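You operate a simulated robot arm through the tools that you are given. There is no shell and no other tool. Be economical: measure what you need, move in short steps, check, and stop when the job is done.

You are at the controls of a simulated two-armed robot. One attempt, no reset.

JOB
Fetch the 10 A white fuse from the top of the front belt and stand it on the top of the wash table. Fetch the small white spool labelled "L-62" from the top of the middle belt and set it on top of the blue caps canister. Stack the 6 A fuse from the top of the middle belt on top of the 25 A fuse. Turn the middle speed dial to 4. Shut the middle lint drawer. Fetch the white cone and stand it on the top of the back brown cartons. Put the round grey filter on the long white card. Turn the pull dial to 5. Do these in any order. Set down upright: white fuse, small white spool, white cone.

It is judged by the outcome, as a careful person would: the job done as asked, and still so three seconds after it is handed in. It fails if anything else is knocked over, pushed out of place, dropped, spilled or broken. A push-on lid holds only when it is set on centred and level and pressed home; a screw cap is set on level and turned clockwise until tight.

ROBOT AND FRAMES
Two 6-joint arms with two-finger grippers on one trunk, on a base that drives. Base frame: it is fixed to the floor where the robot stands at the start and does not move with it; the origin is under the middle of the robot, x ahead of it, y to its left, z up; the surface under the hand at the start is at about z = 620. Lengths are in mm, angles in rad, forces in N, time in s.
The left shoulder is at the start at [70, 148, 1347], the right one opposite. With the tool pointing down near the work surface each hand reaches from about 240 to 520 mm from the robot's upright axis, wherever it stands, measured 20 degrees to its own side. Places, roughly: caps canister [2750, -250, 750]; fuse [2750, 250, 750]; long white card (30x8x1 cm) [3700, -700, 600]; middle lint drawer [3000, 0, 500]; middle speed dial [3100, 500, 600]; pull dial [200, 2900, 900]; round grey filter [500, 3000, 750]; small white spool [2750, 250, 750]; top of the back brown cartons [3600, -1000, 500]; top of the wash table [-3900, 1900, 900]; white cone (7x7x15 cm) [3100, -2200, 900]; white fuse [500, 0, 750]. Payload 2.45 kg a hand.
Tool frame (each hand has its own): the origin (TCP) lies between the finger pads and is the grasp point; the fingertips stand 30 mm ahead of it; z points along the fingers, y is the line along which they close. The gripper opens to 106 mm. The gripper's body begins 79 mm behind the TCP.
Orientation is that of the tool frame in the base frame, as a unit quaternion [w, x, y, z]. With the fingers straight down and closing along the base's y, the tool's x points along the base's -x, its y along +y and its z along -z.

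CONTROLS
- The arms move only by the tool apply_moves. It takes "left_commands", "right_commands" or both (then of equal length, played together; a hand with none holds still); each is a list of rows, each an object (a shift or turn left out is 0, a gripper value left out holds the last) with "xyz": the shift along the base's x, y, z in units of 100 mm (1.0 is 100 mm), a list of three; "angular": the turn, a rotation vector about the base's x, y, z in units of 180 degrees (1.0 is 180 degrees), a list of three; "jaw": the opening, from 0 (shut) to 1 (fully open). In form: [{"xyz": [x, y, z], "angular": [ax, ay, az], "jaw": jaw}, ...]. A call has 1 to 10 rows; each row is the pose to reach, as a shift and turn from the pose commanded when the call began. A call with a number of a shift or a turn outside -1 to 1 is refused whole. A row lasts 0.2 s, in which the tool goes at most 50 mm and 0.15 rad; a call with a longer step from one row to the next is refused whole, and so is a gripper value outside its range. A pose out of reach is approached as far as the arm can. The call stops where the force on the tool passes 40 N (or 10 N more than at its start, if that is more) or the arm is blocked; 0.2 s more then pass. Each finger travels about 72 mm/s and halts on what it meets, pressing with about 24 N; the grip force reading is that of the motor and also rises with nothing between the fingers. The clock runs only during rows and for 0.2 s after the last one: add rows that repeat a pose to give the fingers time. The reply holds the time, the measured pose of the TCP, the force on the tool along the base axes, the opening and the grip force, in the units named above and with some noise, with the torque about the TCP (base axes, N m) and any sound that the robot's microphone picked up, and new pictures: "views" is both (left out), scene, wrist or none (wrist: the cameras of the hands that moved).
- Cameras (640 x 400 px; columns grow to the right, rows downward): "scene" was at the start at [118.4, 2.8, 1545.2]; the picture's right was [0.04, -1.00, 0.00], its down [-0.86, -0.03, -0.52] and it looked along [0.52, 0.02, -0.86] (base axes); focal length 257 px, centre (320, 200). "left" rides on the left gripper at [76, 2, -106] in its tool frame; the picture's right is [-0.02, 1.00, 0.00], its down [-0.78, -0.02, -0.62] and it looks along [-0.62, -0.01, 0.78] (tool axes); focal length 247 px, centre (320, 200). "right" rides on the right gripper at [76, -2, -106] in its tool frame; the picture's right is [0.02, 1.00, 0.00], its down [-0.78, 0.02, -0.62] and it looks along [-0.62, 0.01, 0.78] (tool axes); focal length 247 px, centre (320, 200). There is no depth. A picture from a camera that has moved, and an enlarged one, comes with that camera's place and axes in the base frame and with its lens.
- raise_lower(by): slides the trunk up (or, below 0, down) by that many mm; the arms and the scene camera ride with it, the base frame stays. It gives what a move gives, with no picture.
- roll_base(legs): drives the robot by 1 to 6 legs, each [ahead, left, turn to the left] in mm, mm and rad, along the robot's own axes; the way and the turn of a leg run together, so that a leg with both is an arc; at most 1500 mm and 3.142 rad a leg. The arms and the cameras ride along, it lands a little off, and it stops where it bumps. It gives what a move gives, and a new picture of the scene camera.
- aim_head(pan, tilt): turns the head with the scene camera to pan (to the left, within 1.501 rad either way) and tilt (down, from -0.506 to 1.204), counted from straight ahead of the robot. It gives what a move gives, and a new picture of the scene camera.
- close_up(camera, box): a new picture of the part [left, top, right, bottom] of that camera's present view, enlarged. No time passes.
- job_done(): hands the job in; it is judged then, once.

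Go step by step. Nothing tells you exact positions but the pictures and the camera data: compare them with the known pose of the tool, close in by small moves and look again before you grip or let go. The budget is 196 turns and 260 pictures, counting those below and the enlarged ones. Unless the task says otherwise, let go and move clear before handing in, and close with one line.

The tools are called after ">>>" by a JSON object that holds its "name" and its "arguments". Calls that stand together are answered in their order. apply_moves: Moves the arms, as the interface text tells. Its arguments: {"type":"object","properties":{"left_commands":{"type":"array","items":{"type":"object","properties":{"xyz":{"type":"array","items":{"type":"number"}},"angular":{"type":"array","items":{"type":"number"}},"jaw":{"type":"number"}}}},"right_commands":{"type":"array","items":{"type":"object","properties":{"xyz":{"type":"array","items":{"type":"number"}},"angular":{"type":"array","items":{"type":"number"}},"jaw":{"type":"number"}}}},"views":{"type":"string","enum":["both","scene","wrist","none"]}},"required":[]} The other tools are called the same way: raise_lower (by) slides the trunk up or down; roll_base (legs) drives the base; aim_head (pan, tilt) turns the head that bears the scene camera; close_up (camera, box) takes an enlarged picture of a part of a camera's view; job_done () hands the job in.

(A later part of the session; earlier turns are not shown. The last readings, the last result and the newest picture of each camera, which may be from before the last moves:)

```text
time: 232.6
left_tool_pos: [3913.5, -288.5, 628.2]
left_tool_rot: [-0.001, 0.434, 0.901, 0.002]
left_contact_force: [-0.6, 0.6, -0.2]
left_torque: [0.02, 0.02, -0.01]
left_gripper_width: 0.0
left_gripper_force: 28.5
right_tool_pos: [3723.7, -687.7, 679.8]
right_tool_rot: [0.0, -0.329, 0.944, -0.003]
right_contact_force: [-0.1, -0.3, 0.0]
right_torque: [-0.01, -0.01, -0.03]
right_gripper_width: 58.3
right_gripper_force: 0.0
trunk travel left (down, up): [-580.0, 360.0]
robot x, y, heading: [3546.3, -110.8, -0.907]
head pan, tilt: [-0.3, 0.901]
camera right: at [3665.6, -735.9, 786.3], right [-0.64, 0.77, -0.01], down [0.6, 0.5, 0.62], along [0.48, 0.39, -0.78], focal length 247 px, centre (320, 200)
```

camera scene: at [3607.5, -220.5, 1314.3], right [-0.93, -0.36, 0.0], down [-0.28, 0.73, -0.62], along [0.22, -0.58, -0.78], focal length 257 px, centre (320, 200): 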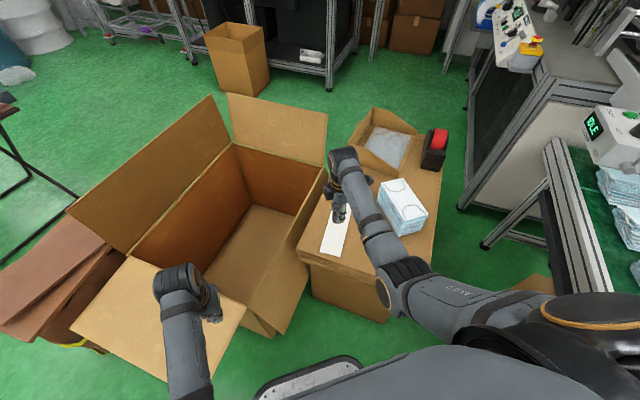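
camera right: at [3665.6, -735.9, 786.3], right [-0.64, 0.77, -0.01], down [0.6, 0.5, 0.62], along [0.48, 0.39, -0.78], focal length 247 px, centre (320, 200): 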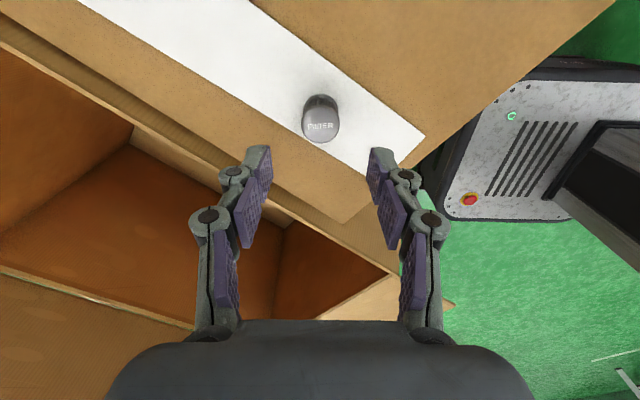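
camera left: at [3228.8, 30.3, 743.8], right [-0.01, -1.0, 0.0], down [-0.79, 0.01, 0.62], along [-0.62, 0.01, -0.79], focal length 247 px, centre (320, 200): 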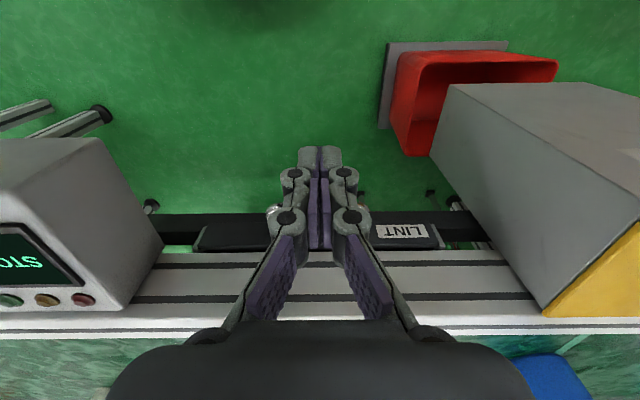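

The filter is on the card. Now I look for the white cone toward (3100, −2200).

>>> {"name": "raise_lower", "arguments": {"by": 300}}

>>> {"name": "aim_head", "arguments": {"pan": -0.85, "tilt": 0.35}}

>>> {"name": "close_up", "arguments": {"camera": "scene", "box": [180, 60, 500, 260]}}

```text
time: 235.6
left_tool_pos: [3913.9, -288.0, 927.8]
left_tool_rot: [-0.001, 0.434, 0.901, 0.002]
left_contact_force: [-0.1, -0.4, 0.3]
left_torque: [-0.02, 0.0, 0.0]
left_gripper_width: 0.2
left_gripper_force: 28.1
right_tool_pos: [3724.2, -686.9, 980.4]
right_tool_rot: [0.0, -0.328, 0.945, -0.003]
right_contact_force: [0.7, -0.3, 0.3]
right_torque: [-0.01, 0.01, -0.02]
right_gripper_width: 58.4
right_gripper_force: 0.1
trunk travel left (down, up): [-880.0, 60.0]
robot x, y, heading: [3547.3, -112.8, -0.908]
head pan, tilt: [-0.3, 0.901]
```

```text
time: 236.5
left_tool_pos: [3915.6, -288.7, 927.8]
left_tool_rot: [-0.001, 0.434, 0.901, 0.001]
left_contact_force: [-1.0, -0.5, 0.4]
left_torque: [-0.02, -0.02, 0.0]
left_gripper_width: 0.1
left_gripper_force: 28.9
right_tool_pos: [3724.7, -689.5, 979.3]
right_tool_rot: [0.001, -0.328, 0.945, -0.003]
right_contact_force: [0.3, -0.2, -0.1]
right_torque: [0.02, -0.01, 0.0]
right_gripper_width: 58.1
right_gripper_force: 0.2
trunk travel left (down, up): [-880.0, 60.0]
robot x, y, heading: [3548.3, -111.4, -0.906]
head pan, tilt: [-0.85, 0.351]
camera scene: at [3563.7, -241.6, 1661.8], right [-0.98, 0.18, 0.0], down [0.06, 0.34, -0.94], along [-0.17, -0.92, -0.34], focal length 257 px, centre (320, 200)
```

scene: 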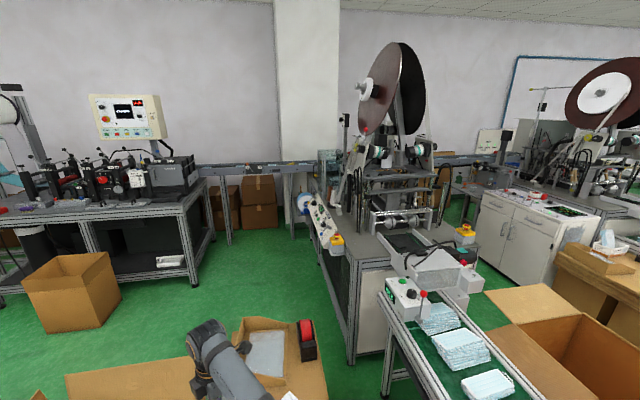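

```text
2.00 times, centred on (340, 160) of scene
camera zoom: at [3563.7, -241.6, 1661.8], right [-0.98, 0.18, 0.0], down [0.06, 0.34, -0.94], along [-0.17, -0.92, -0.34], focal length 514 px, centre (280, 280)
```

zoom: 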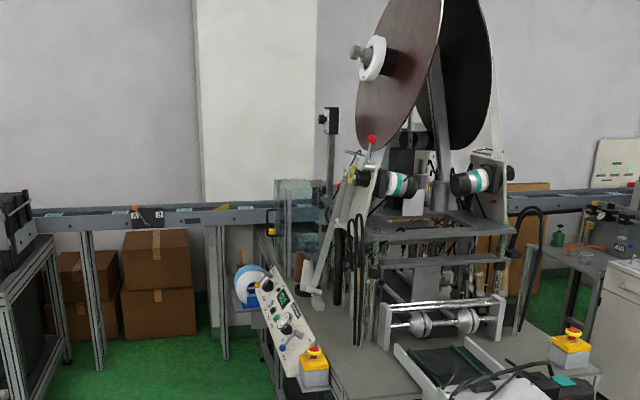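

>>> {"name": "close_up", "arguments": {"camera": "scene", "box": [290, 150, 386, 230]}}

>>> {"name": "close_up", "arguments": {"camera": "scene", "box": [400, 190, 560, 290]}}

```text
5.00 times, centred on (338, 190) of scene
camera zoom: at [3563.7, -241.6, 1661.8], right [-0.98, 0.18, 0.0], down [0.06, 0.34, -0.94], along [-0.17, -0.92, -0.34], focal length 1284 px, centre (230, 250)
```

zoom: 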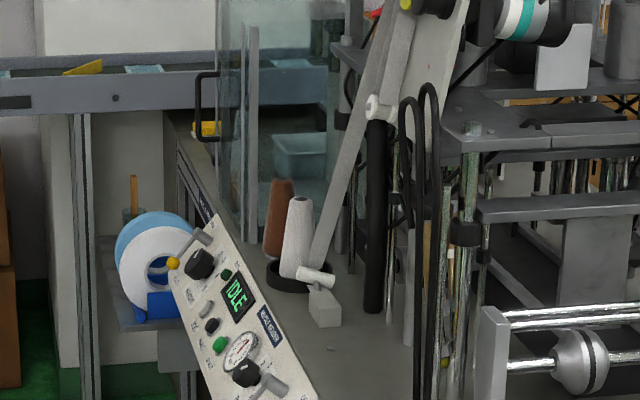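

```text
4.00 times, centred on (480, 240) of scene
camera zoom: at [3563.7, -241.6, 1661.8], right [-0.98, 0.18, 0.0], down [0.06, 0.34, -0.94], along [-0.17, -0.92, -0.34], focal length 1027 px, centre (-320, 40)
```

zoom: 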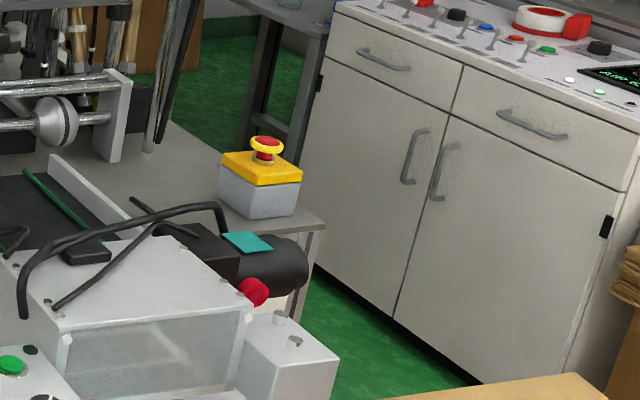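

The white cone stands beside a brown one in a black dish at the machine table's edge, near (3100, −2250). The aisle past the cartons is too narrow, so I go round the big box on the +x side, in steps.

>>> {"name": "roll_base", "arguments": {"legs": [[-360, 285, 0], [0, 0, -0.665], [0, 650, 0]]}}

>>> {"name": "aim_head", "arguments": {"pan": 0.7, "tilt": 0.6}}

```text
time: 244.3
left_tool_pos: [4364.5, -16.4, 927.8]
left_tool_rot: [-0.001, 0.708, 0.706, 0.003]
left_contact_force: [-0.4, -0.3, -0.1]
left_torque: [0.01, -0.02, 0.01]
left_gripper_width: 0.0
left_gripper_force: 28.8
right_tool_pos: [3966.8, -209.6, 979.3]
right_tool_rot: [0.0, 0.003, 1.0, -0.003]
right_contact_force: [-0.9, 0.7, 0.1]
right_torque: [-0.01, 0.0, 0.02]
right_gripper_width: 58.0
right_gripper_force: 0.0
trunk travel left (down, up): [-880.0, 60.0]
robot x, y, heading: [4190.4, 348.3, -1.582]
head pan, tilt: [-0.85, 0.351]
camera scene: at [4117.5, 238.7, 1661.8], right [-0.65, 0.76, 0.0], down [0.26, 0.22, -0.94], along [-0.71, -0.61, -0.34], focal length 257 px, centre (320, 200)
```

scene: 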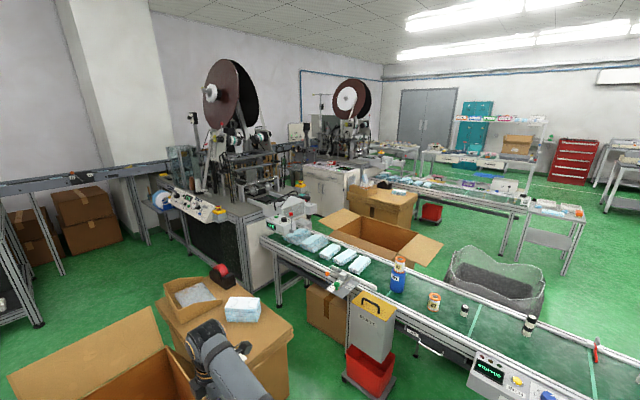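

```text
time: 245.9
left_tool_pos: [4363.8, -16.3, 926.9]
left_tool_rot: [-0.001, 0.707, 0.707, 0.002]
left_contact_force: [-0.4, -0.5, 0.8]
left_torque: [0.01, 0.0, -0.03]
left_gripper_width: 0.0
left_gripper_force: 28.4
right_tool_pos: [3966.1, -210.9, 979.8]
right_tool_rot: [-0.002, 0.004, 1.0, -0.003]
right_contact_force: [-0.6, 0.5, -0.2]
right_torque: [-0.02, 0.03, -0.05]
right_gripper_width: 58.1
right_gripper_force: 0.2
trunk travel left (down, up): [-880.0, 60.0]
robot x, y, heading: [4192.6, 351.1, -1.581]
head pan, tilt: [0.7, 0.6]
camera scene: at [4245.2, 231.4, 1639.1], right [-0.77, -0.64, 0.0], down [-0.36, 0.44, -0.83], along [0.53, -0.64, -0.56], focal length 257 px, centre (320, 200)
```

scene: 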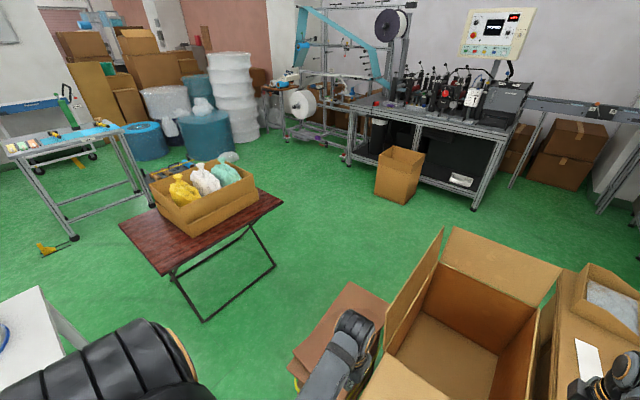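

The passage between the dark stack (x≤4720) and the folding table (x≥5376) is about 650 mm wide. I drive through at x≈5050.

>>> {"name": "roll_base", "arguments": {"legs": [[0, 590, 0.01], [320, 270, 0]]}}

>>> {"name": "aim_head", "arguments": {"pan": 0, "tilt": 0.8}}

```text
time: 251.4
left_tool_pos: [5242.3, -329.8, 926.4]
left_tool_rot: [0.0, 0.7, 0.715, 0.003]
left_contact_force: [1.0, 0.4, 0.4]
left_torque: [-0.01, -0.02, -0.03]
left_gripper_width: 0.0
left_gripper_force: 28.3
right_tool_pos: [4849.5, -532.2, 980.3]
right_tool_rot: [0.0, -0.008, 1.0, -0.004]
right_contact_force: [-0.3, 0.7, -0.2]
right_torque: [0.0, -0.02, -0.01]
right_gripper_width: 58.0
right_gripper_force: 0.0
trunk travel left (down, up): [-880.0, 60.0]
robot x, y, heading: [5059.8, 31.8, -1.557]
head pan, tilt: [0.7, 0.6]
camera scene: at [5118.4, -83.8, 1639.2], right [-0.76, -0.66, 0.0], down [-0.37, 0.43, -0.83], along [0.54, -0.62, -0.56], focal length 257 px, centre (320, 200)
```

scene: 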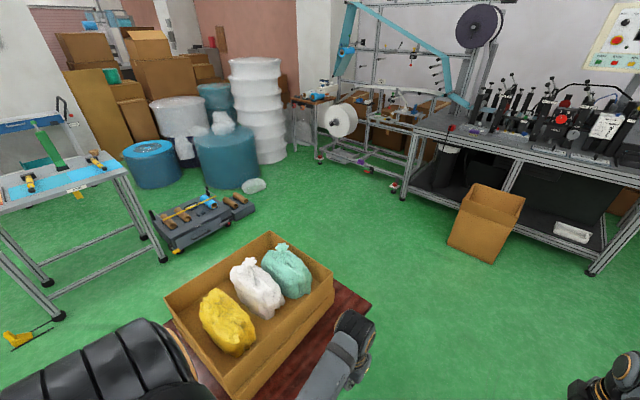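

```text
time: 252.5
left_tool_pos: [5242.8, -328.9, 927.5]
left_tool_rot: [-0.001, 0.7, 0.714, 0.002]
left_contact_force: [0.1, -0.7, 0.2]
left_torque: [-0.01, 0.0, 0.01]
left_gripper_width: 0.0
left_gripper_force: 29.0
right_tool_pos: [4849.5, -532.6, 980.0]
right_tool_rot: [-0.002, -0.008, 1.0, -0.002]
right_contact_force: [0.2, 0.4, 0.8]
right_torque: [-0.02, -0.02, 0.02]
right_gripper_width: 58.2
right_gripper_force: 0.0
trunk travel left (down, up): [-880.0, 60.0]
robot x, y, heading: [5061.7, 26.2, -1.554]
head pan, tilt: [0.0, 0.799]
camera scene: at [5062.4, -98.5, 1622.3], right [-1.0, -0.02, 0.0], down [-0.01, 0.72, -0.7], along [0.01, -0.7, -0.72], focal length 257 px, centre (320, 200)
```

scene: 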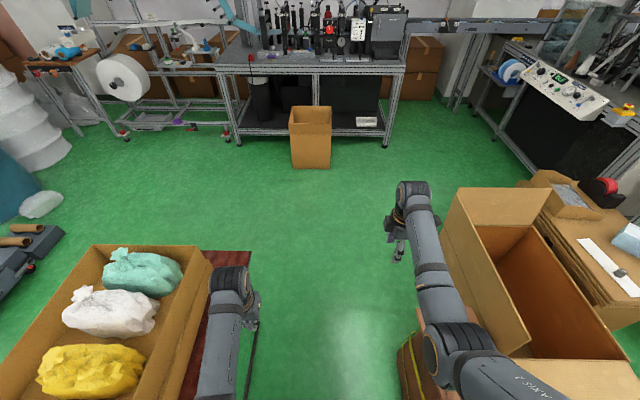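

Clear. Forward through the gap, then strafe right behind the boxes.

>>> {"name": "roll_base", "arguments": {"legs": [[100, -20, -0.016], [1480, 0, 0], [60, 0, 0]]}}

>>> {"name": "aim_head", "arguments": {"pan": -0.9, "tilt": 0.6}}

```text
time: 261.1
left_tool_pos: [5214.6, -1959.5, 928.8]
left_tool_rot: [0.0, 0.705, 0.709, 0.001]
left_contact_force: [-1.0, -0.2, 0.2]
left_torque: [-0.08, 0.03, 0.03]
left_gripper_width: 0.0
left_gripper_force: 28.5
right_tool_pos: [4818.2, -2156.8, 982.3]
right_tool_rot: [-0.001, -0.001, 1.0, -0.005]
right_contact_force: [-0.4, 0.6, 0.6]
right_torque: [-0.05, -0.01, 0.01]
right_gripper_width: 58.1
right_gripper_force: 0.1
trunk travel left (down, up): [-880.0, 60.0]
robot x, y, heading: [5037.7, -1596.0, -1.572]
head pan, tilt: [0.0, 0.799]
camera scene: at [5037.9, -1722.4, 1623.0], right [-1.0, 0.0, 0.0], down [0.0, 0.71, -0.7], along [0.0, -0.7, -0.71], focal length 257 px, centre (320, 200)
```

scene: 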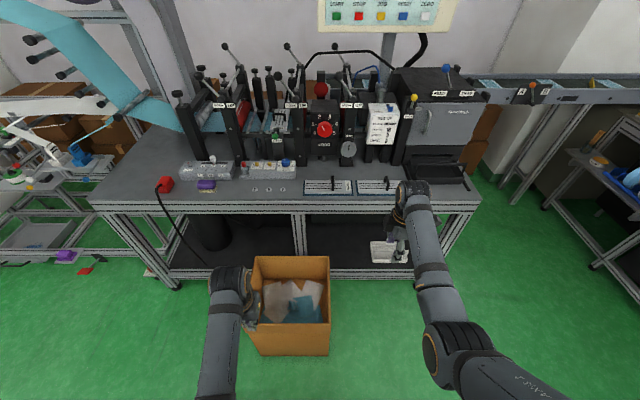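

```text
time: 262.4
left_tool_pos: [5215.5, -1963.9, 927.1]
left_tool_rot: [-0.001, 0.705, 0.709, 0.003]
left_contact_force: [-0.3, 0.3, 0.8]
left_torque: [0.02, 0.0, 0.0]
left_gripper_width: 0.0
left_gripper_force: 28.2
right_tool_pos: [4818.0, -2160.5, 979.8]
right_tool_rot: [-0.001, -0.001, 1.0, -0.003]
right_contact_force: [0.1, 0.6, 0.5]
right_torque: [0.03, 0.02, 0.03]
right_gripper_width: 58.2
right_gripper_force: 0.1
trunk travel left (down, up): [-880.0, 60.0]
robot x, y, heading: [5037.3, -1598.2, -1.571]
head pan, tilt: [-0.901, 0.6]
camera scene: at [4968.6, -1704.0, 1639.1], right [-0.62, 0.78, 0.0], down [0.44, 0.35, -0.83], along [-0.65, -0.51, -0.56], focal length 257 px, centre (320, 200)
```

scene: 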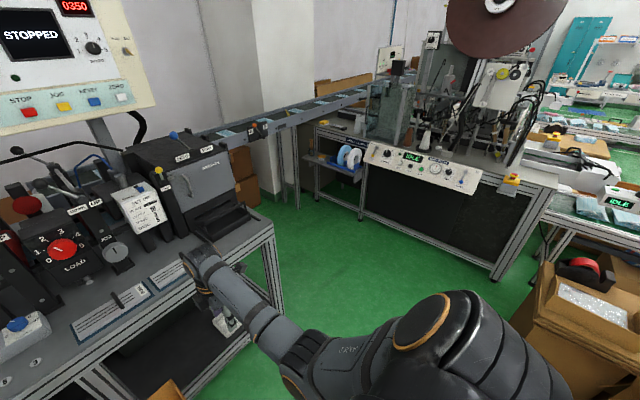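

>>> {"name": "close_up", "arguments": {"camera": "scene", "box": [340, 90, 560, 210]}}

>>> {"name": "close_up", "arguments": {"camera": "scene", "box": [480, 200, 640, 400]}}

```text
2.91 times, centred on (450, 150) of scene
camera zoom: at [4968.6, -1704.0, 1639.1], right [-0.62, 0.78, 0.0], down [0.44, 0.35, -0.83], along [-0.65, -0.51, -0.56], focal length 747 px, centre (-58, 346)
```

zoom: 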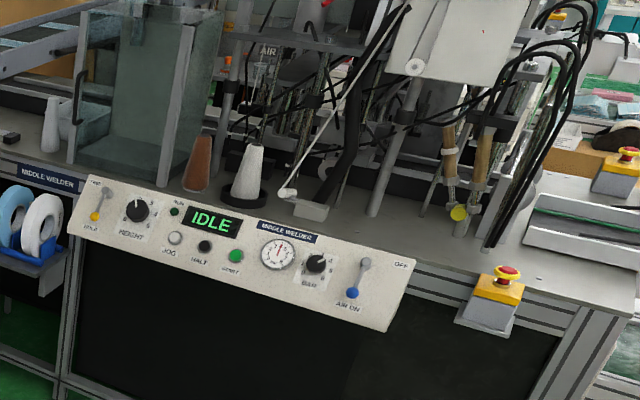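

```text
2.00 times, centred on (560, 300) of scene
camera zoom: at [4968.6, -1704.0, 1639.1], right [-0.62, 0.78, 0.0], down [0.44, 0.35, -0.83], along [-0.65, -0.51, -0.56], focal length 514 px, centre (-160, 0)
```

zoom: 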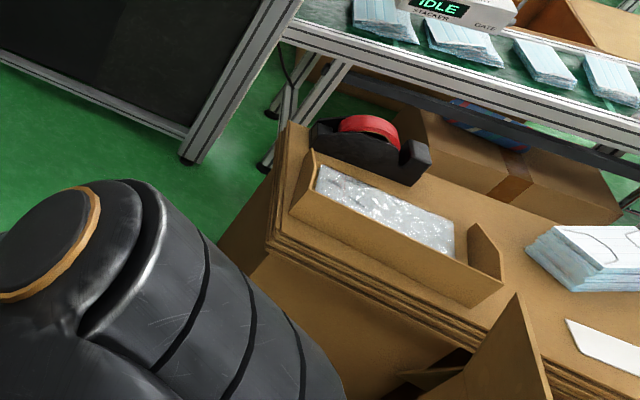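

The white cone stands in the black dish at about (3100, −2208), base z≈890. I retract the right hand, then strafe to x≈3700 and turn to face the machine.

>>> {"name": "apply_moves", "arguments": {"right_commands": [{"xyz": [0, 0.4, 0]}, {"xyz": [0, 0.8, 0]}, {"xyz": [0, 1.0, 0]}, {"xyz": [0, 1.0, 0]}], "views": "none"}}

>>> {"name": "roll_base", "arguments": {"legs": [[0, -1250, 0], [380, 0, 0], [0, 0, -1.571]]}}

>>> {"name": "aim_head", "arguments": {"pan": 0.15, "tilt": 0.6}}

```text
time: 263.4
left_tool_pos: [5214.9, -1965.6, 925.7]
left_tool_rot: [-0.001, 0.705, 0.709, 0.002]
left_contact_force: [-0.4, -0.5, 0.0]
left_torque: [-0.01, -0.01, -0.01]
left_gripper_width: 0.3
left_gripper_force: 28.7
right_tool_pos: [4818.2, -2061.3, 979.6]
right_tool_rot: [0.0, -0.001, 1.0, -0.003]
right_contact_force: [0.2, 0.0, 0.1]
right_torque: [0.01, -0.02, 0.0]
right_gripper_width: 58.4
right_gripper_force: 0.0
trunk travel left (down, up): [-880.0, 60.0]
robot x, y, heading: [5036.4, -1599.4, -1.569]
head pan, tilt: [-0.901, 0.6]
```

```text
time: 275.4
left_tool_pos: [3443.4, -2189.1, 927.0]
left_tool_rot: [0.001, 1.0, 0.026, 0.003]
left_contact_force: [-0.6, -0.2, 0.0]
left_torque: [0.01, -0.02, -0.04]
left_gripper_width: 0.0
left_gripper_force: 28.1
right_tool_pos: [3326.4, -1796.8, 980.3]
right_tool_rot: [-0.003, 0.689, 0.725, -0.001]
right_contact_force: [-0.4, 0.2, 0.2]
right_torque: [-0.01, 0.04, 0.01]
right_gripper_width: 58.3
right_gripper_force: 0.1
trunk travel left (down, up): [-880.0, 60.0]
robot x, y, heading: [3802.2, -1997.9, -3.092]
head pan, tilt: [-0.901, 0.6]
camera scene: at [3690.6, -1929.3, 1639.1], right [0.75, 0.66, 0.0], down [0.37, -0.43, -0.83], along [-0.54, 0.62, -0.56], focal length 257 px, centre (320, 200)
```

scene: 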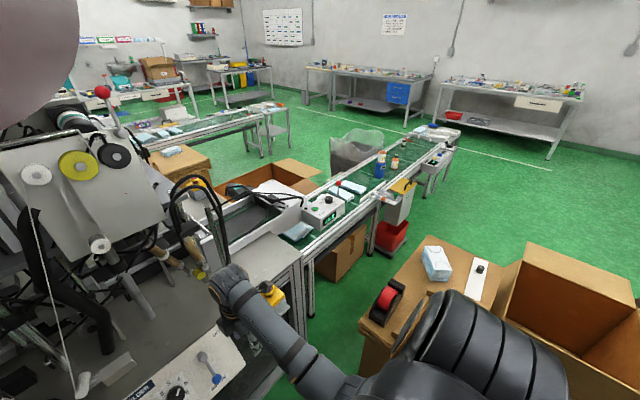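

```text
time: 276.7
left_tool_pos: [3443.5, -2188.5, 926.7]
left_tool_rot: [0.001, 1.0, 0.027, 0.003]
left_contact_force: [0.1, -0.3, -0.6]
left_torque: [0.02, 0.03, -0.01]
left_gripper_width: 0.2
left_gripper_force: 28.7
right_tool_pos: [3326.4, -1796.7, 980.0]
right_tool_rot: [-0.003, 0.689, 0.725, -0.001]
right_contact_force: [0.3, 0.9, -0.8]
right_torque: [0.01, 0.03, -0.03]
right_gripper_width: 58.2
right_gripper_force: 0.1
trunk travel left (down, up): [-880.0, 60.0]
robot x, y, heading: [3802.0, -1987.7, -3.093]
head pan, tilt: [0.15, 0.6]
camera scene: at [3662.1, -2012.9, 1639.1], right [-0.2, 0.98, 0.0], down [0.55, 0.11, -0.82], along [-0.81, -0.16, -0.57], focal length 257 px, centre (320, 200)
```

scene: 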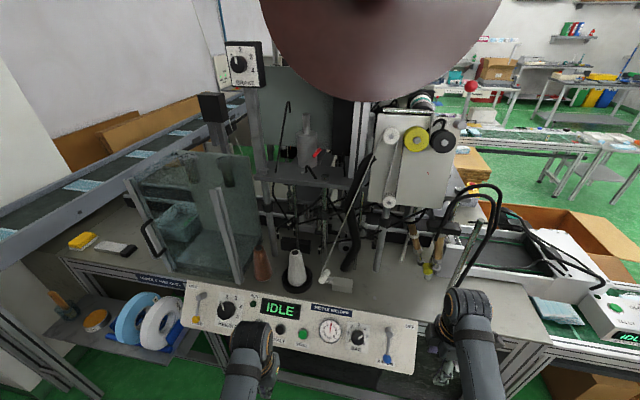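

Cone at about (3107, −2207). I raise the trunk and left hand, pull the right hand back, and drive in.

>>> {"name": "raise_lower", "arguments": {"by": 60}}

>>> {"name": "apply_moves", "arguments": {"left_commands": [{"xyz": [0, 0, 0.4], "jaw": 0.75}, {"xyz": [0, 0, 0.8]}, {"xyz": [0, 0, 0.95]}, {"xyz": [0, 0, 0.95]}], "right_commands": [{"xyz": [0.4, 0.1, 0]}, {"xyz": [0.7, 0.2, 0]}, {"xyz": [0.9, 0.3, 0]}, {"xyz": [0.9, 0.3, 0]}], "views": "none"}}

>>> {"name": "roll_base", "arguments": {"legs": [[0, 55, -0.049], [150, 0, 0]]}}

```text
time: 277.7
left_tool_pos: [3444.5, -2188.4, 986.2]
left_tool_rot: [0.001, 1.0, 0.027, 0.003]
left_contact_force: [0.7, 0.1, -0.2]
left_torque: [0.02, 0.01, 0.0]
left_gripper_width: 0.1
left_gripper_force: 28.8
right_tool_pos: [3326.7, -1796.8, 1040.6]
right_tool_rot: [-0.002, 0.689, 0.725, -0.003]
right_contact_force: [0.6, -0.2, -0.6]
right_torque: [0.01, 0.02, 0.02]
right_gripper_width: 58.3
right_gripper_force: 0.1
trunk travel left (down, up): [-940.0, 0.0]
robot x, y, heading: [3799.7, -1992.6, -3.091]
head pan, tilt: [0.15, 0.6]
```

```text
time: 278.9
left_tool_pos: [3450.6, -2224.1, 1071.6]
left_tool_rot: [0.058, 0.998, 0.02, 0.007]
left_contact_force: [-0.3, 0.8, 0.0]
left_torque: [0.0, 0.02, 0.02]
left_gripper_width: 79.4
left_gripper_force: 0.1
left hand out of reach, approached as far as the arm can: row 3, 4
right_tool_pos: [3415.8, -1767.0, 1039.2]
right_tool_rot: [-0.003, 0.689, 0.725, -0.002]
right_contact_force: [-0.1, 0.4, 0.3]
right_torque: [0.05, -0.03, 0.03]
right_gripper_width: 58.2
right_gripper_force: 0.0
trunk travel left (down, up): [-940.0, 0.0]
robot x, y, heading: [3800.0, -1992.0, -3.098]
head pan, tilt: [0.15, 0.6]
stopped in row 4 (left hand): the arm was blocked; the commanded pose is now the measured one
```

```text
time: 280.9
left_tool_pos: [3293.3, -2263.7, 1073.2]
left_tool_rot: [0.057, 0.998, -0.005, 0.005]
left_contact_force: [0.8, -0.2, 0.0]
left_torque: [0.03, 0.01, 0.02]
left_gripper_width: 79.4
left_gripper_force: 0.1
right_tool_pos: [3280.1, -1805.5, 1041.7]
right_tool_rot: [-0.004, 0.707, 0.708, -0.002]
right_contact_force: [0.0, -0.4, -0.1]
right_torque: [0.02, 0.05, -0.01]
right_gripper_width: 58.2
right_gripper_force: 0.1
trunk travel left (down, up): [-940.0, 0.0]
robot x, y, heading: [3649.2, -2048.1, 3.139]
head pan, tilt: [0.15, 0.6]
camera scene: at [3516.1, -2063.8, 1699.4], right [-0.15, 0.99, 0.0], down [0.56, 0.09, -0.83], along [-0.82, -0.12, -0.56], focal length 257 px, centre (320, 200)
```

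scene: 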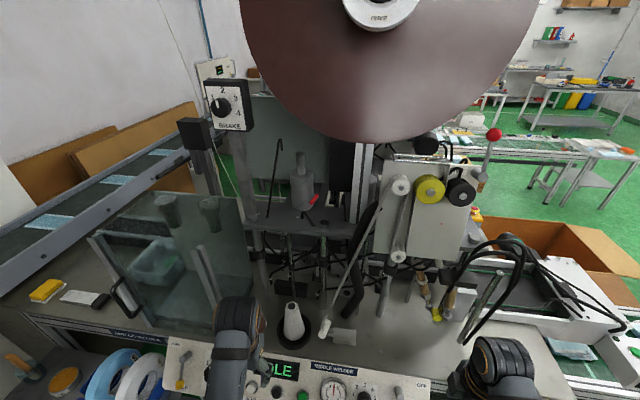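

Now I extend the left hand toward the cone at the same height and look with the wrist camera.

>>> {"name": "apply_moves", "arguments": {"left_commands": [{"xyz": [-0.3, 0.1, 0], "angular": [0.018, 0, 0]}, {"xyz": [-0.6, 0.2, 0], "angular": [0.036, 0, 0]}, {"xyz": [-0.8, 0.4, 0], "angular": [0.036, 0, 0]}, {"xyz": [-0.9, 0.5, 0.05], "angular": [0.036, 0, 0]}, {"xyz": [-0.9, 0.5, 0.05], "angular": [0.036, 0, 0]}], "views": "wrist"}}

```text
time: 282.1
left_tool_pos: [3204.7, -2224.5, 1069.5]
left_tool_rot: [0.014, 1.0, -0.003, 0.013]
left_contact_force: [-0.4, 0.3, 0.4]
left_torque: [0.01, -0.04, 0.02]
left_gripper_width: 79.4
left_gripper_force: 0.0
left hand out of reach, approached as far as the arm can: row 1, 2
right_tool_pos: [3278.2, -1806.1, 1038.9]
right_tool_rot: [-0.003, 0.707, 0.707, -0.001]
right_contact_force: [0.3, 1.4, -0.3]
right_torque: [0.02, -0.03, 0.05]
right_gripper_width: 58.3
right_gripper_force: 0.0
trunk travel left (down, up): [-940.0, 0.0]
robot x, y, heading: [3646.7, -2051.6, 3.143]
head pan, tilt: [0.15, 0.6]
camera left: at [3277.4, -2225.0, 1178.8], right [-0.03, -1.0, 0.03], down [-0.8, 0.04, 0.6], along [-0.6, 0.0, -0.8], focal length 247 px, centre (320, 200)
```

left: 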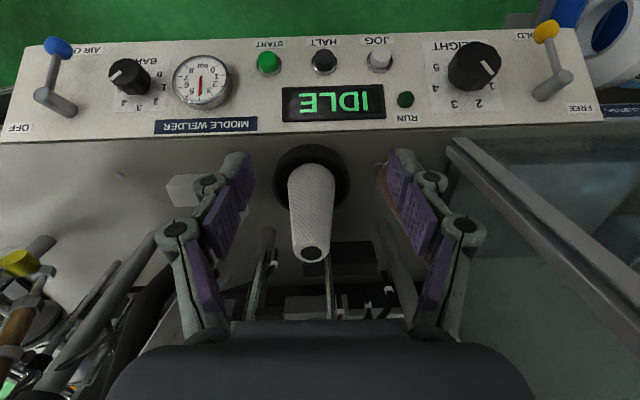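

Cone roughly at (3088, −2215). I move over it at this height and look again.

>>> {"name": "apply_moves", "arguments": {"left_commands": [{"xyz": [-0.4, 0.05, 0.02], "angular": [0.009, 0.008, 0]}, {"xyz": [-0.8, 0.1, 0.05], "angular": [0.009, 0.008, 0]}, {"xyz": [-1.0, 0.1, 0.05], "angular": [0.009, 0.008, 0]}, {"xyz": [-1.0, 0.1, 0.05], "angular": [0.009, 0.008, 0]}], "views": "wrist"}}

>>> {"name": "close_up", "arguments": {"camera": "scene", "box": [200, 200, 400, 360]}}

```text
time: 283.1
left_tool_pos: [3102.2, -2199.9, 1083.3]
left_tool_rot: [-0.013, 1.0, -0.005, -0.008]
left_contact_force: [-0.6, 0.4, -0.6]
left_torque: [0.0, 0.01, -0.05]
left_gripper_width: 79.5
left_gripper_force: 0.1
right_tool_pos: [3277.4, -1805.7, 1040.0]
right_tool_rot: [-0.003, 0.707, 0.708, -0.002]
right_contact_force: [-0.6, -0.7, 0.4]
right_torque: [-0.03, 0.01, -0.02]
right_gripper_width: 58.0
right_gripper_force: 0.0
trunk travel left (down, up): [-940.0, 0.0]
robot x, y, heading: [3648.5, -2047.1, 3.137]
head pan, tilt: [0.15, 0.6]
camera left: at [3177.8, -2206.9, 1189.2], right [-0.03, -1.0, -0.03], down [-0.77, 0.01, 0.63], along [-0.63, 0.04, -0.77], focal length 247 px, centre (320, 200)
```

left: 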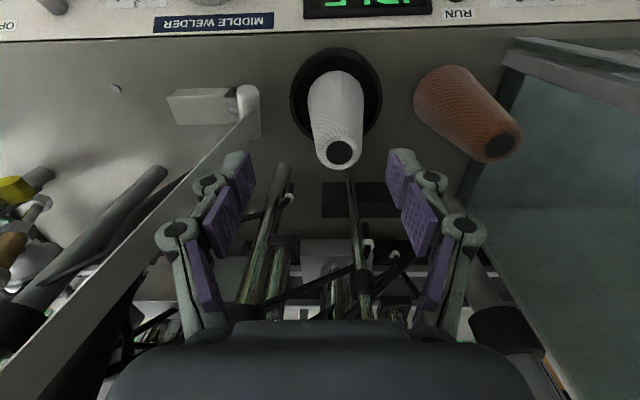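

```text
2.50 times, centred on (300, 280) of scene
camera zoom: at [3512.7, -2061.9, 1699.1], right [-0.15, 0.99, 0.0], down [0.56, 0.08, -0.83], along [-0.82, -0.12, -0.56], focal length 642 px, centre (370, 0)
```

zoom: 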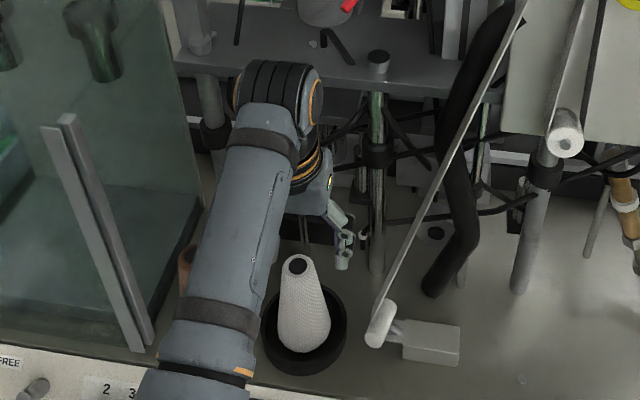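

Triangulated: cone axis (3078, −2216), base z≈861, top ≈1000. I centre, level and lower around it.

>>> {"name": "apply_moves", "arguments": {"left_commands": [{"xyz": [-0.24, -0.16, 0], "angular": [-0.008, -0.005, 0]}, {"xyz": [-0.24, -0.16, -0.3], "angular": [-0.008, -0.005, 0]}, {"xyz": [-0.24, -0.16, -0.5], "angular": [-0.008, -0.005, 0]}, {"xyz": [-0.24, -0.16, -0.5], "angular": [-0.008, -0.005, 0]}], "views": "wrist"}}

```text
time: 284.1
left_tool_pos: [3077.0, -2219.4, 1030.8]
left_tool_rot: [0.0, 1.0, -0.005, 0.001]
left_contact_force: [-0.1, -0.2, -0.5]
left_torque: [0.0, 0.01, 0.02]
left_gripper_width: 79.6
left_gripper_force: 0.1
right_tool_pos: [3277.5, -1805.4, 1039.1]
right_tool_rot: [-0.003, 0.706, 0.708, -0.002]
right_contact_force: [-0.6, 0.7, -0.4]
right_torque: [0.0, -0.03, 0.0]
right_gripper_width: 58.4
right_gripper_force: 0.0
trunk travel left (down, up): [-940.0, 0.0]
robot x, y, heading: [3649.0, -2045.8, 3.141]
head pan, tilt: [0.15, 0.6]
camera left: at [3151.6, -2222.7, 1139.2], right [-0.03, -1.0, 0.0], down [-0.78, 0.02, 0.62], along [-0.62, 0.02, -0.78], focal length 247 px, centre (320, 200)
```

left: 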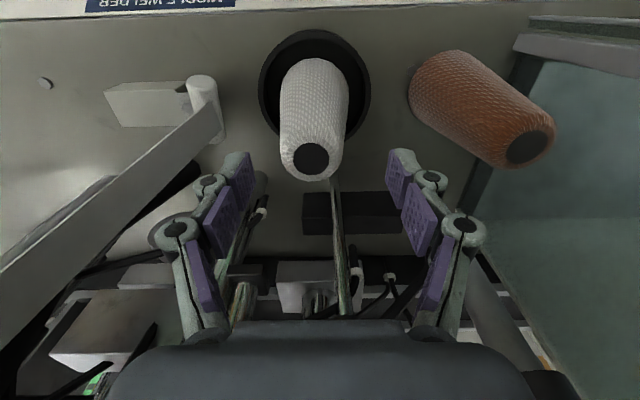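

Nearly centred (shift +4 mm in y). Lower and grip at mid-height.

>>> {"name": "apply_moves", "arguments": {"left_commands": [{"xyz": [0.02, 0.04, -0.3]}, {"xyz": [0.02, 0.04, -0.6]}, {"xyz": [0.02, 0.04, -0.85]}, {"xyz": [0.02, 0.04, -0.85], "jaw": 0.5}, {"xyz": [0.02, 0.04, -0.85], "jaw": 0.2}, {"xyz": [0.02, 0.04, -0.85], "jaw": 0.2}, {"xyz": [0.02, 0.04, -0.85], "jaw": 0.2}], "views": "wrist"}}

```text
time: 285.6
left_tool_pos: [3078.6, -2215.4, 945.1]
left_tool_rot: [0.001, 1.0, -0.005, 0.0]
left_contact_force: [0.6, 1.0, -0.8]
left_torque: [0.13, 0.08, 0.01]
left_gripper_width: 58.0
left_gripper_force: 23.7
right_tool_pos: [3278.5, -1804.7, 1039.0]
right_tool_rot: [-0.002, 0.707, 0.707, -0.001]
right_contact_force: [0.0, -0.5, -0.3]
right_torque: [-0.01, 0.01, 0.0]
right_gripper_width: 58.4
right_gripper_force: 0.0
trunk travel left (down, up): [-940.0, 0.0]
robot x, y, heading: [3650.4, -2048.2, 3.142]
head pan, tilt: [0.15, 0.6]
camera left: at [3152.1, -2218.4, 1053.2], right [-0.03, -1.0, 0.0], down [-0.78, 0.02, 0.62], along [-0.62, 0.02, -0.78], focal length 247 px, centre (320, 200)
```

left: 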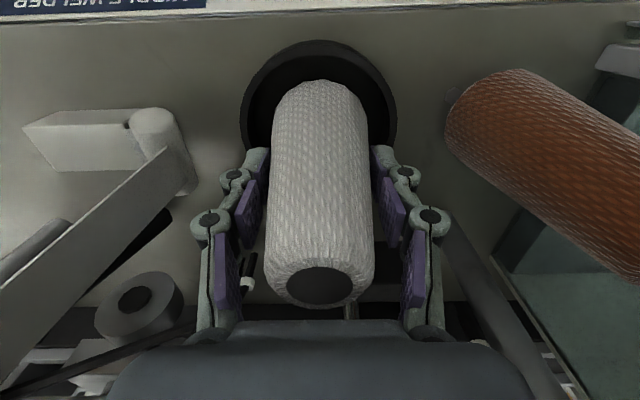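

Gripped (58 mm). Lift straight up and check.

>>> {"name": "apply_moves", "arguments": {"left_commands": [{"xyz": [0, 0, 0.2]}, {"xyz": [0, 0, 0.5]}, {"xyz": [0, 0, 0.9]}, {"xyz": [0, 0, 1.0]}, {"xyz": [0, 0, 1.0]}], "views": "wrist"}}

>>> {"name": "close_up", "arguments": {"camera": "scene", "box": [200, 180, 400, 320]}}

```text
time: 286.9
left_tool_pos: [3078.7, -2214.7, 1046.5]
left_tool_rot: [0.0, 1.0, -0.005, 0.001]
left_contact_force: [0.0, 0.1, -2.7]
left_torque: [0.0, 0.02, 0.0]
left_gripper_width: 57.8
left_gripper_force: 24.0
right_tool_pos: [3277.9, -1805.8, 1039.6]
right_tool_rot: [-0.002, 0.706, 0.708, -0.002]
right_contact_force: [-0.3, 0.0, 0.7]
right_torque: [-0.03, 0.01, 0.01]
right_gripper_width: 58.4
right_gripper_force: 0.0
trunk travel left (down, up): [-940.0, 0.0]
robot x, y, heading: [3651.4, -2050.3, 3.142]
head pan, tilt: [0.15, 0.6]
camera left: at [3154.0, -2218.7, 1153.6], right [-0.03, -1.0, 0.0], down [-0.78, 0.02, 0.62], along [-0.62, 0.02, -0.78], focal length 247 px, centre (320, 200)
```

left: 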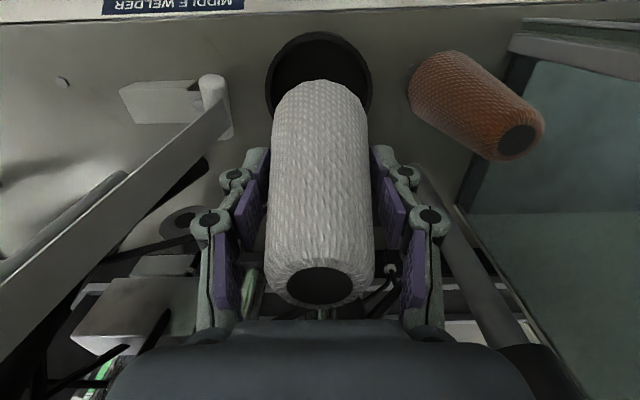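

```text
2.86 times, centred on (300, 250) of scene
camera zoom: at [3511.5, -2062.2, 1699.0], right [-0.15, 0.99, 0.0], down [0.56, 0.08, -0.82], along [-0.82, -0.12, -0.57], focal length 734 px, centre (377, 57)
```

zoom: 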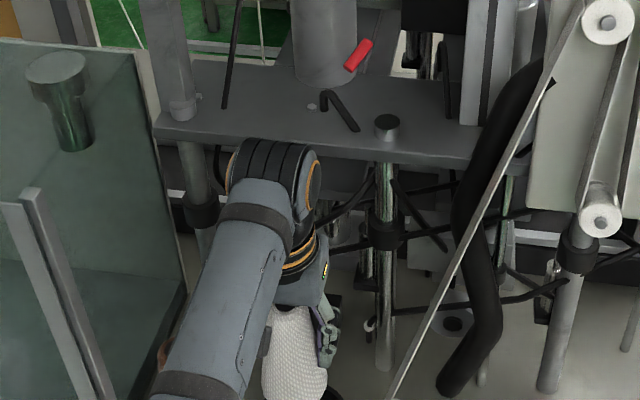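

The cone is held. I retract, back off, and return by the same route to the north side of the carton stack.

>>> {"name": "roll_base", "arguments": {"legs": [[-200, 0, 0]]}}

>>> {"name": "apply_moves", "arguments": {"left_commands": [{"xyz": [0.4, 0, -0.1]}, {"xyz": [0.8, -0.1, -0.2]}, {"xyz": [1.0, -0.2, -0.3]}, {"xyz": [1.0, -0.2, -0.3]}], "views": "none"}}

>>> {"name": "roll_base", "arguments": {"legs": [[0, 0, 1.571], [-440, 0, 0], [0, 1190, 0]]}}

>>> {"name": "aim_head", "arguments": {"pan": 1.5, "tilt": 0.7}}

```text
time: 288.4
left_tool_pos: [3277.0, -2213.1, 1044.9]
left_tool_rot: [0.0, 1.0, -0.006, 0.003]
left_contact_force: [-0.5, 0.1, -3.3]
left_torque: [0.03, -0.02, -0.02]
left_gripper_width: 57.8
left_gripper_force: 24.0
right_tool_pos: [3477.3, -1804.0, 1037.2]
right_tool_rot: [-0.002, 0.709, 0.705, 0.001]
right_contact_force: [-0.4, -0.4, 0.4]
right_torque: [-0.03, -0.03, 0.0]
right_gripper_width: 58.4
right_gripper_force: 0.1
trunk travel left (down, up): [-940.0, 0.0]
robot x, y, heading: [3848.8, -2046.5, 3.137]
head pan, tilt: [0.15, 0.6]
camera scene: at [3707.7, -2062.0, 1698.5], right [-0.14, 0.99, 0.0], down [0.56, 0.08, -0.82], along [-0.81, -0.12, -0.57], focal length 257 px, centre (320, 200)
```

scene: 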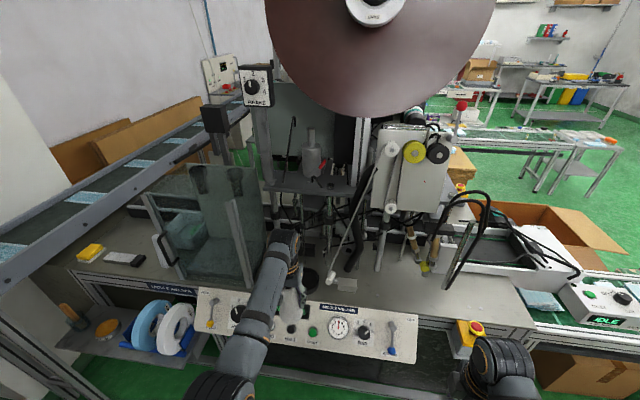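

```text
time: 289.4
left_tool_pos: [3379.3, -2232.6, 1017.1]
left_tool_rot: [0.001, 1.0, -0.007, 0.001]
left_contact_force: [-0.5, -1.0, -1.8]
left_torque: [-0.04, 0.01, 0.04]
left_gripper_width: 57.6
left_gripper_force: 23.9
right_tool_pos: [3479.1, -1804.0, 1038.8]
right_tool_rot: [-0.003, 0.709, 0.705, -0.002]
right_contact_force: [0.1, 0.7, -0.1]
right_torque: [0.05, 0.01, 0.01]
right_gripper_width: 58.1
right_gripper_force: 0.0
trunk travel left (down, up): [-940.0, 0.0]
robot x, y, heading: [3848.7, -2048.1, 3.139]
head pan, tilt: [0.15, 0.6]
```

```text
time: 301.7
left_tool_pos: [5247.9, -2106.5, 1017.4]
left_tool_rot: [0.0, 0.719, 0.695, 0.001]
left_contact_force: [-0.8, -0.4, -1.0]
left_torque: [0.0, 0.0, -0.01]
left_gripper_width: 57.6
left_gripper_force: 24.2
right_tool_pos: [4818.5, -1997.9, 1039.2]
right_tool_rot: [-0.001, 0.011, 1.0, -0.003]
right_contact_force: [0.3, -0.1, -0.6]
right_torque: [0.01, 0.0, 0.01]
right_gripper_width: 58.4
right_gripper_force: 0.1
trunk travel left (down, up): [-940.0, 0.0]
robot x, y, heading: [5070.5, -1629.4, -1.593]
head pan, tilt: [0.15, 0.6]
camera scene: at [5082.1, -1769.5, 1699.0], right [-0.99, -0.12, 0.0], down [-0.07, 0.56, -0.82], along [0.1, -0.82, -0.57], focal length 257 px, centre (320, 200)
```

scene: 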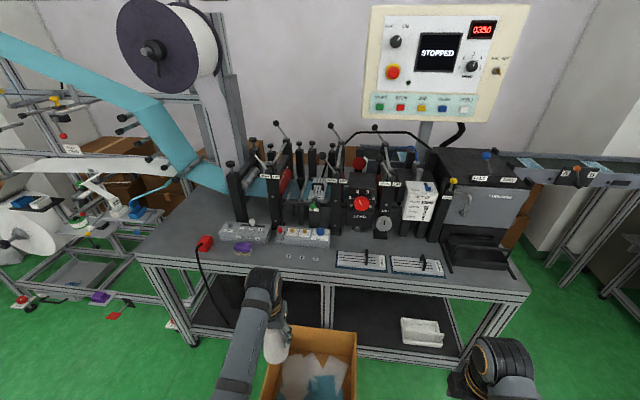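

```text
time: 303.2
left_tool_pos: [5247.6, -2107.4, 1017.2]
left_tool_rot: [0.0, 0.719, 0.695, 0.0]
left_contact_force: [0.3, -0.1, -2.3]
left_torque: [0.0, 0.03, 0.02]
left_gripper_width: 57.5
left_gripper_force: 24.4
right_tool_pos: [4820.4, -1998.2, 1039.4]
right_tool_rot: [-0.001, 0.012, 1.0, -0.003]
right_contact_force: [-0.1, 0.6, 0.4]
right_torque: [-0.02, 0.03, -0.02]
right_gripper_width: 58.3
right_gripper_force: 0.1
trunk travel left (down, up): [-940.0, 0.0]
robot x, y, heading: [5072.5, -1629.4, -1.594]
head pan, tilt: [1.499, 0.7]
camera scene: at [5156.5, -1690.1, 1690.4], right [-0.1, -1.0, 0.0], down [-0.64, 0.06, -0.76], along [0.76, -0.07, -0.64], focal length 257 px, centre (320, 200)
```

scene: 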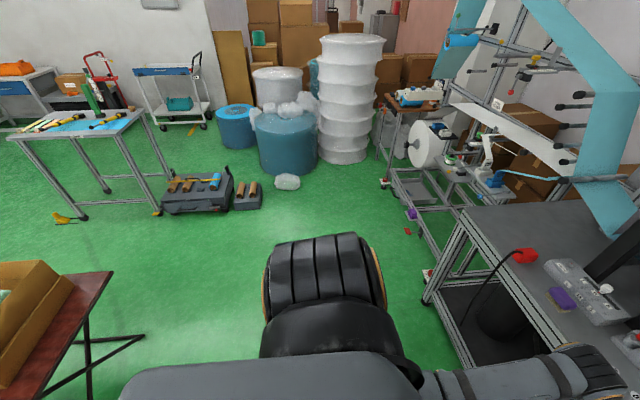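

Position is fine. I correct the heading and back through the gap, then over toward x≈3700 on the north side.

>>> {"name": "roll_base", "arguments": {"legs": [[0, -28, 0.022], [-830, 0, 0], [-830, 0, 0]]}}

>>> {"name": "roll_base", "arguments": {"legs": [[-330, -270, 0], [0, -1280, 0]]}}

```text
time: 311.9
left_tool_pos: [5232.3, -460.5, 1017.9]
left_tool_rot: [0.0, 0.71, 0.704, 0.001]
left_contact_force: [-0.2, 0.1, -2.4]
left_torque: [-0.01, -0.01, 0.0]
left_gripper_width: 57.6
left_gripper_force: 23.8
right_tool_pos: [4801.9, -363.5, 1039.1]
right_tool_rot: [-0.001, -0.001, 1.0, -0.002]
right_contact_force: [-0.4, 0.8, 1.0]
right_torque: [0.0, -0.01, 0.0]
right_gripper_width: 58.4
right_gripper_force: 0.0
trunk travel left (down, up): [-940.0, 0.0]
robot x, y, heading: [5047.6, 11.3, -1.575]
head pan, tilt: [1.499, 0.7]
camera scene: at [5131.6, -48.1, 1690.4], right [-0.07, -1.0, 0.0], down [-0.64, 0.05, -0.76], along [0.76, -0.06, -0.64], focal length 257 px, centre (320, 200)
```

scene: 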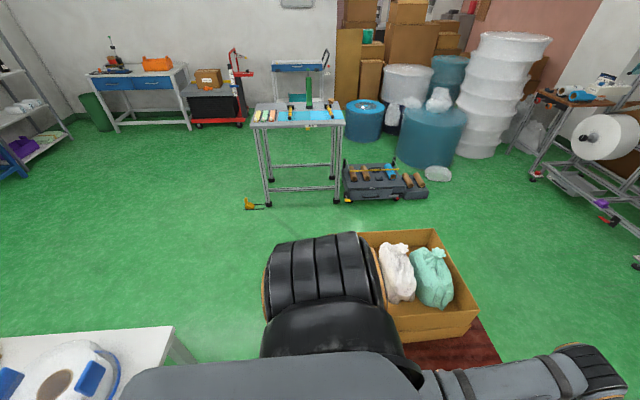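

```text
time: 320.7
left_tool_pos: [3660.9, -132.4, 1017.7]
left_tool_rot: [-0.001, 0.712, 0.703, 0.001]
left_contact_force: [-0.9, -0.3, -2.4]
left_torque: [-0.02, -0.02, 0.02]
left_gripper_width: 57.5
left_gripper_force: 24.6
right_tool_pos: [3233.9, -33.6, 1039.3]
right_tool_rot: [-0.001, -0.001, 1.0, -0.003]
right_contact_force: [0.1, 0.4, -0.4]
right_torque: [-0.02, 0.0, 0.01]
right_gripper_width: 58.3
right_gripper_force: 0.0
trunk travel left (down, up): [-940.0, 0.0]
robot x, y, heading: [3474.5, 339.3, -1.575]
head pan, tilt: [1.499, 0.7]
camera scene: at [3562.6, 281.9, 1690.4], right [-0.07, -1.0, 0.0], down [-0.64, 0.05, -0.76], along [0.76, -0.06, -0.64], focal length 257 px, centre (320, 200)
```

scene: 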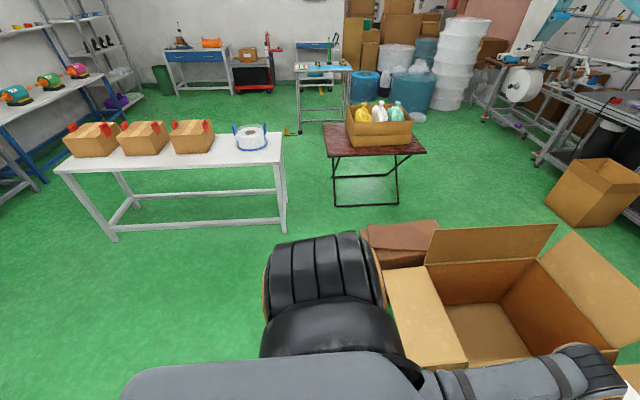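

I drive up to the stack, rotate slightly right, and lower the trunk, then look at the stack top.

>>> {"name": "roll_base", "arguments": {"legs": [[450, 20, 0], [0, 0, -0.25]]}}

>>> {"name": "raise_lower", "arguments": {"by": -270}}

>>> {"name": "aim_head", "arguments": {"pan": 0.25, "tilt": 0.9}}

```text
time: 324.3
left_tool_pos: [3559.4, -615.3, 1017.0]
left_tool_rot: [-0.001, 0.793, 0.609, 0.002]
left_contact_force: [-0.1, -1.1, -2.0]
left_torque: [0.01, -0.02, -0.02]
left_gripper_width: 57.3
left_gripper_force: 24.2
right_tool_pos: [3168.3, -412.4, 1040.3]
right_tool_rot: [-0.002, 0.123, 0.992, -0.002]
right_contact_force: [-0.2, -0.4, 0.4]
right_torque: [0.0, 0.0, -0.03]
right_gripper_width: 58.4
right_gripper_force: 0.1
trunk travel left (down, up): [-940.0, 0.0]
robot x, y, heading: [3497.7, -110.4, -1.825]
head pan, tilt: [1.499, 0.7]
camera scene: at [3565.3, -189.0, 1690.3], right [-0.32, -0.95, 0.0], down [-0.61, 0.2, -0.76], along [0.73, -0.24, -0.64], focal length 257 px, centre (320, 200)
```

scene: 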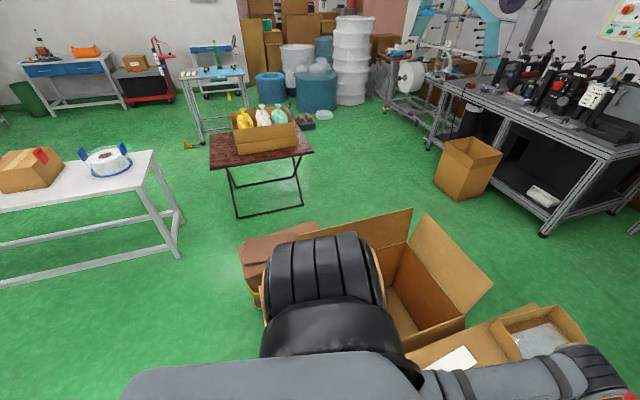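

```text
time: 327.0
left_tool_pos: [3559.4, -613.3, 747.7]
left_tool_rot: [-0.001, 0.792, 0.61, 0.0]
left_contact_force: [0.6, 0.1, -3.1]
left_torque: [-0.03, 0.04, 0.01]
left_gripper_width: 57.1
left_gripper_force: 23.9
right_tool_pos: [3168.2, -411.3, 769.4]
right_tool_rot: [-0.001, 0.124, 0.992, -0.003]
right_contact_force: [0.1, -0.7, 0.0]
right_torque: [0.01, -0.02, -0.01]
right_gripper_width: 58.3
right_gripper_force: 0.1
trunk travel left (down, up): [-670.0, 270.0]
robot x, y, heading: [3493.4, -109.0, -1.821]
head pan, tilt: [1.499, 0.7]
```

```text
time: 328.5
left_tool_pos: [3559.9, -612.9, 747.6]
left_tool_rot: [-0.001, 0.793, 0.609, 0.0]
left_contact_force: [-0.2, -0.5, -1.6]
left_torque: [-0.01, 0.04, 0.0]
left_gripper_width: 57.5
left_gripper_force: 24.0
right_tool_pos: [3167.6, -412.2, 768.7]
right_tool_rot: [-0.001, 0.124, 0.992, -0.001]
right_contact_force: [0.0, 0.7, -1.0]
right_torque: [0.03, 0.04, 0.03]
right_gripper_width: 58.4
right_gripper_force: 0.1
trunk travel left (down, up): [-670.0, 270.0]
robot x, y, heading: [3496.6, -113.3, -1.824]
head pan, tilt: [0.25, 0.901]
camera scene: at [3484.2, -236.3, 1404.3], right [-1.0, 0.0, 0.0], down [0.0, 0.78, -0.62], along [0.0, -0.62, -0.78], focal length 257 px, centre (320, 200)
```

scene: 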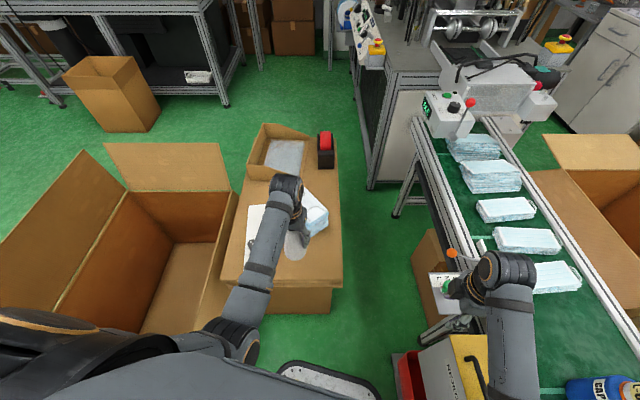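

>>> {"name": "close_up", "arguments": {"camera": "left", "box": [0, 0, 640, 400]}}

>>> {"name": "close_up", "arguments": {"camera": "scene", "box": [210, 160, 370, 310]}}

```text
1.00 times, centred on (320, 200) of left (not enlarged: the box is as wide or as high as the picture)
camera zoom: at [3579.6, -541.9, 854.6], right [0.96, -0.28, 0.0], down [-0.22, -0.75, 0.62], along [-0.17, -0.6, -0.78], focal length 247 px, centre (320, 200)
```

zoom: 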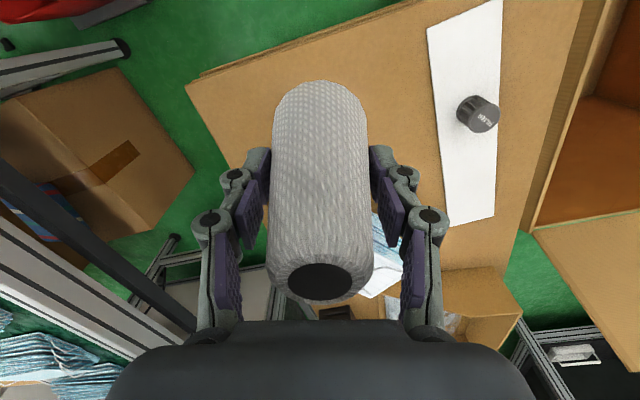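

```text
2.67 times, centred on (290, 235) of scene
camera zoom: at [3484.2, -236.3, 1404.3], right [-1.0, 0.0, 0.0], down [0.0, 0.78, -0.62], along [0.0, -0.62, -0.78], focal length 685 px, centre (400, 107)
```

zoom: 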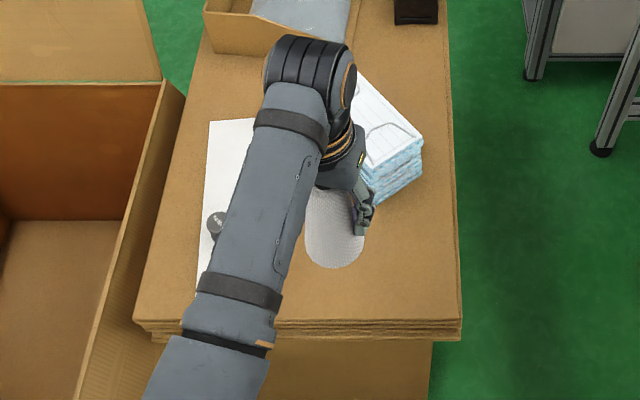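

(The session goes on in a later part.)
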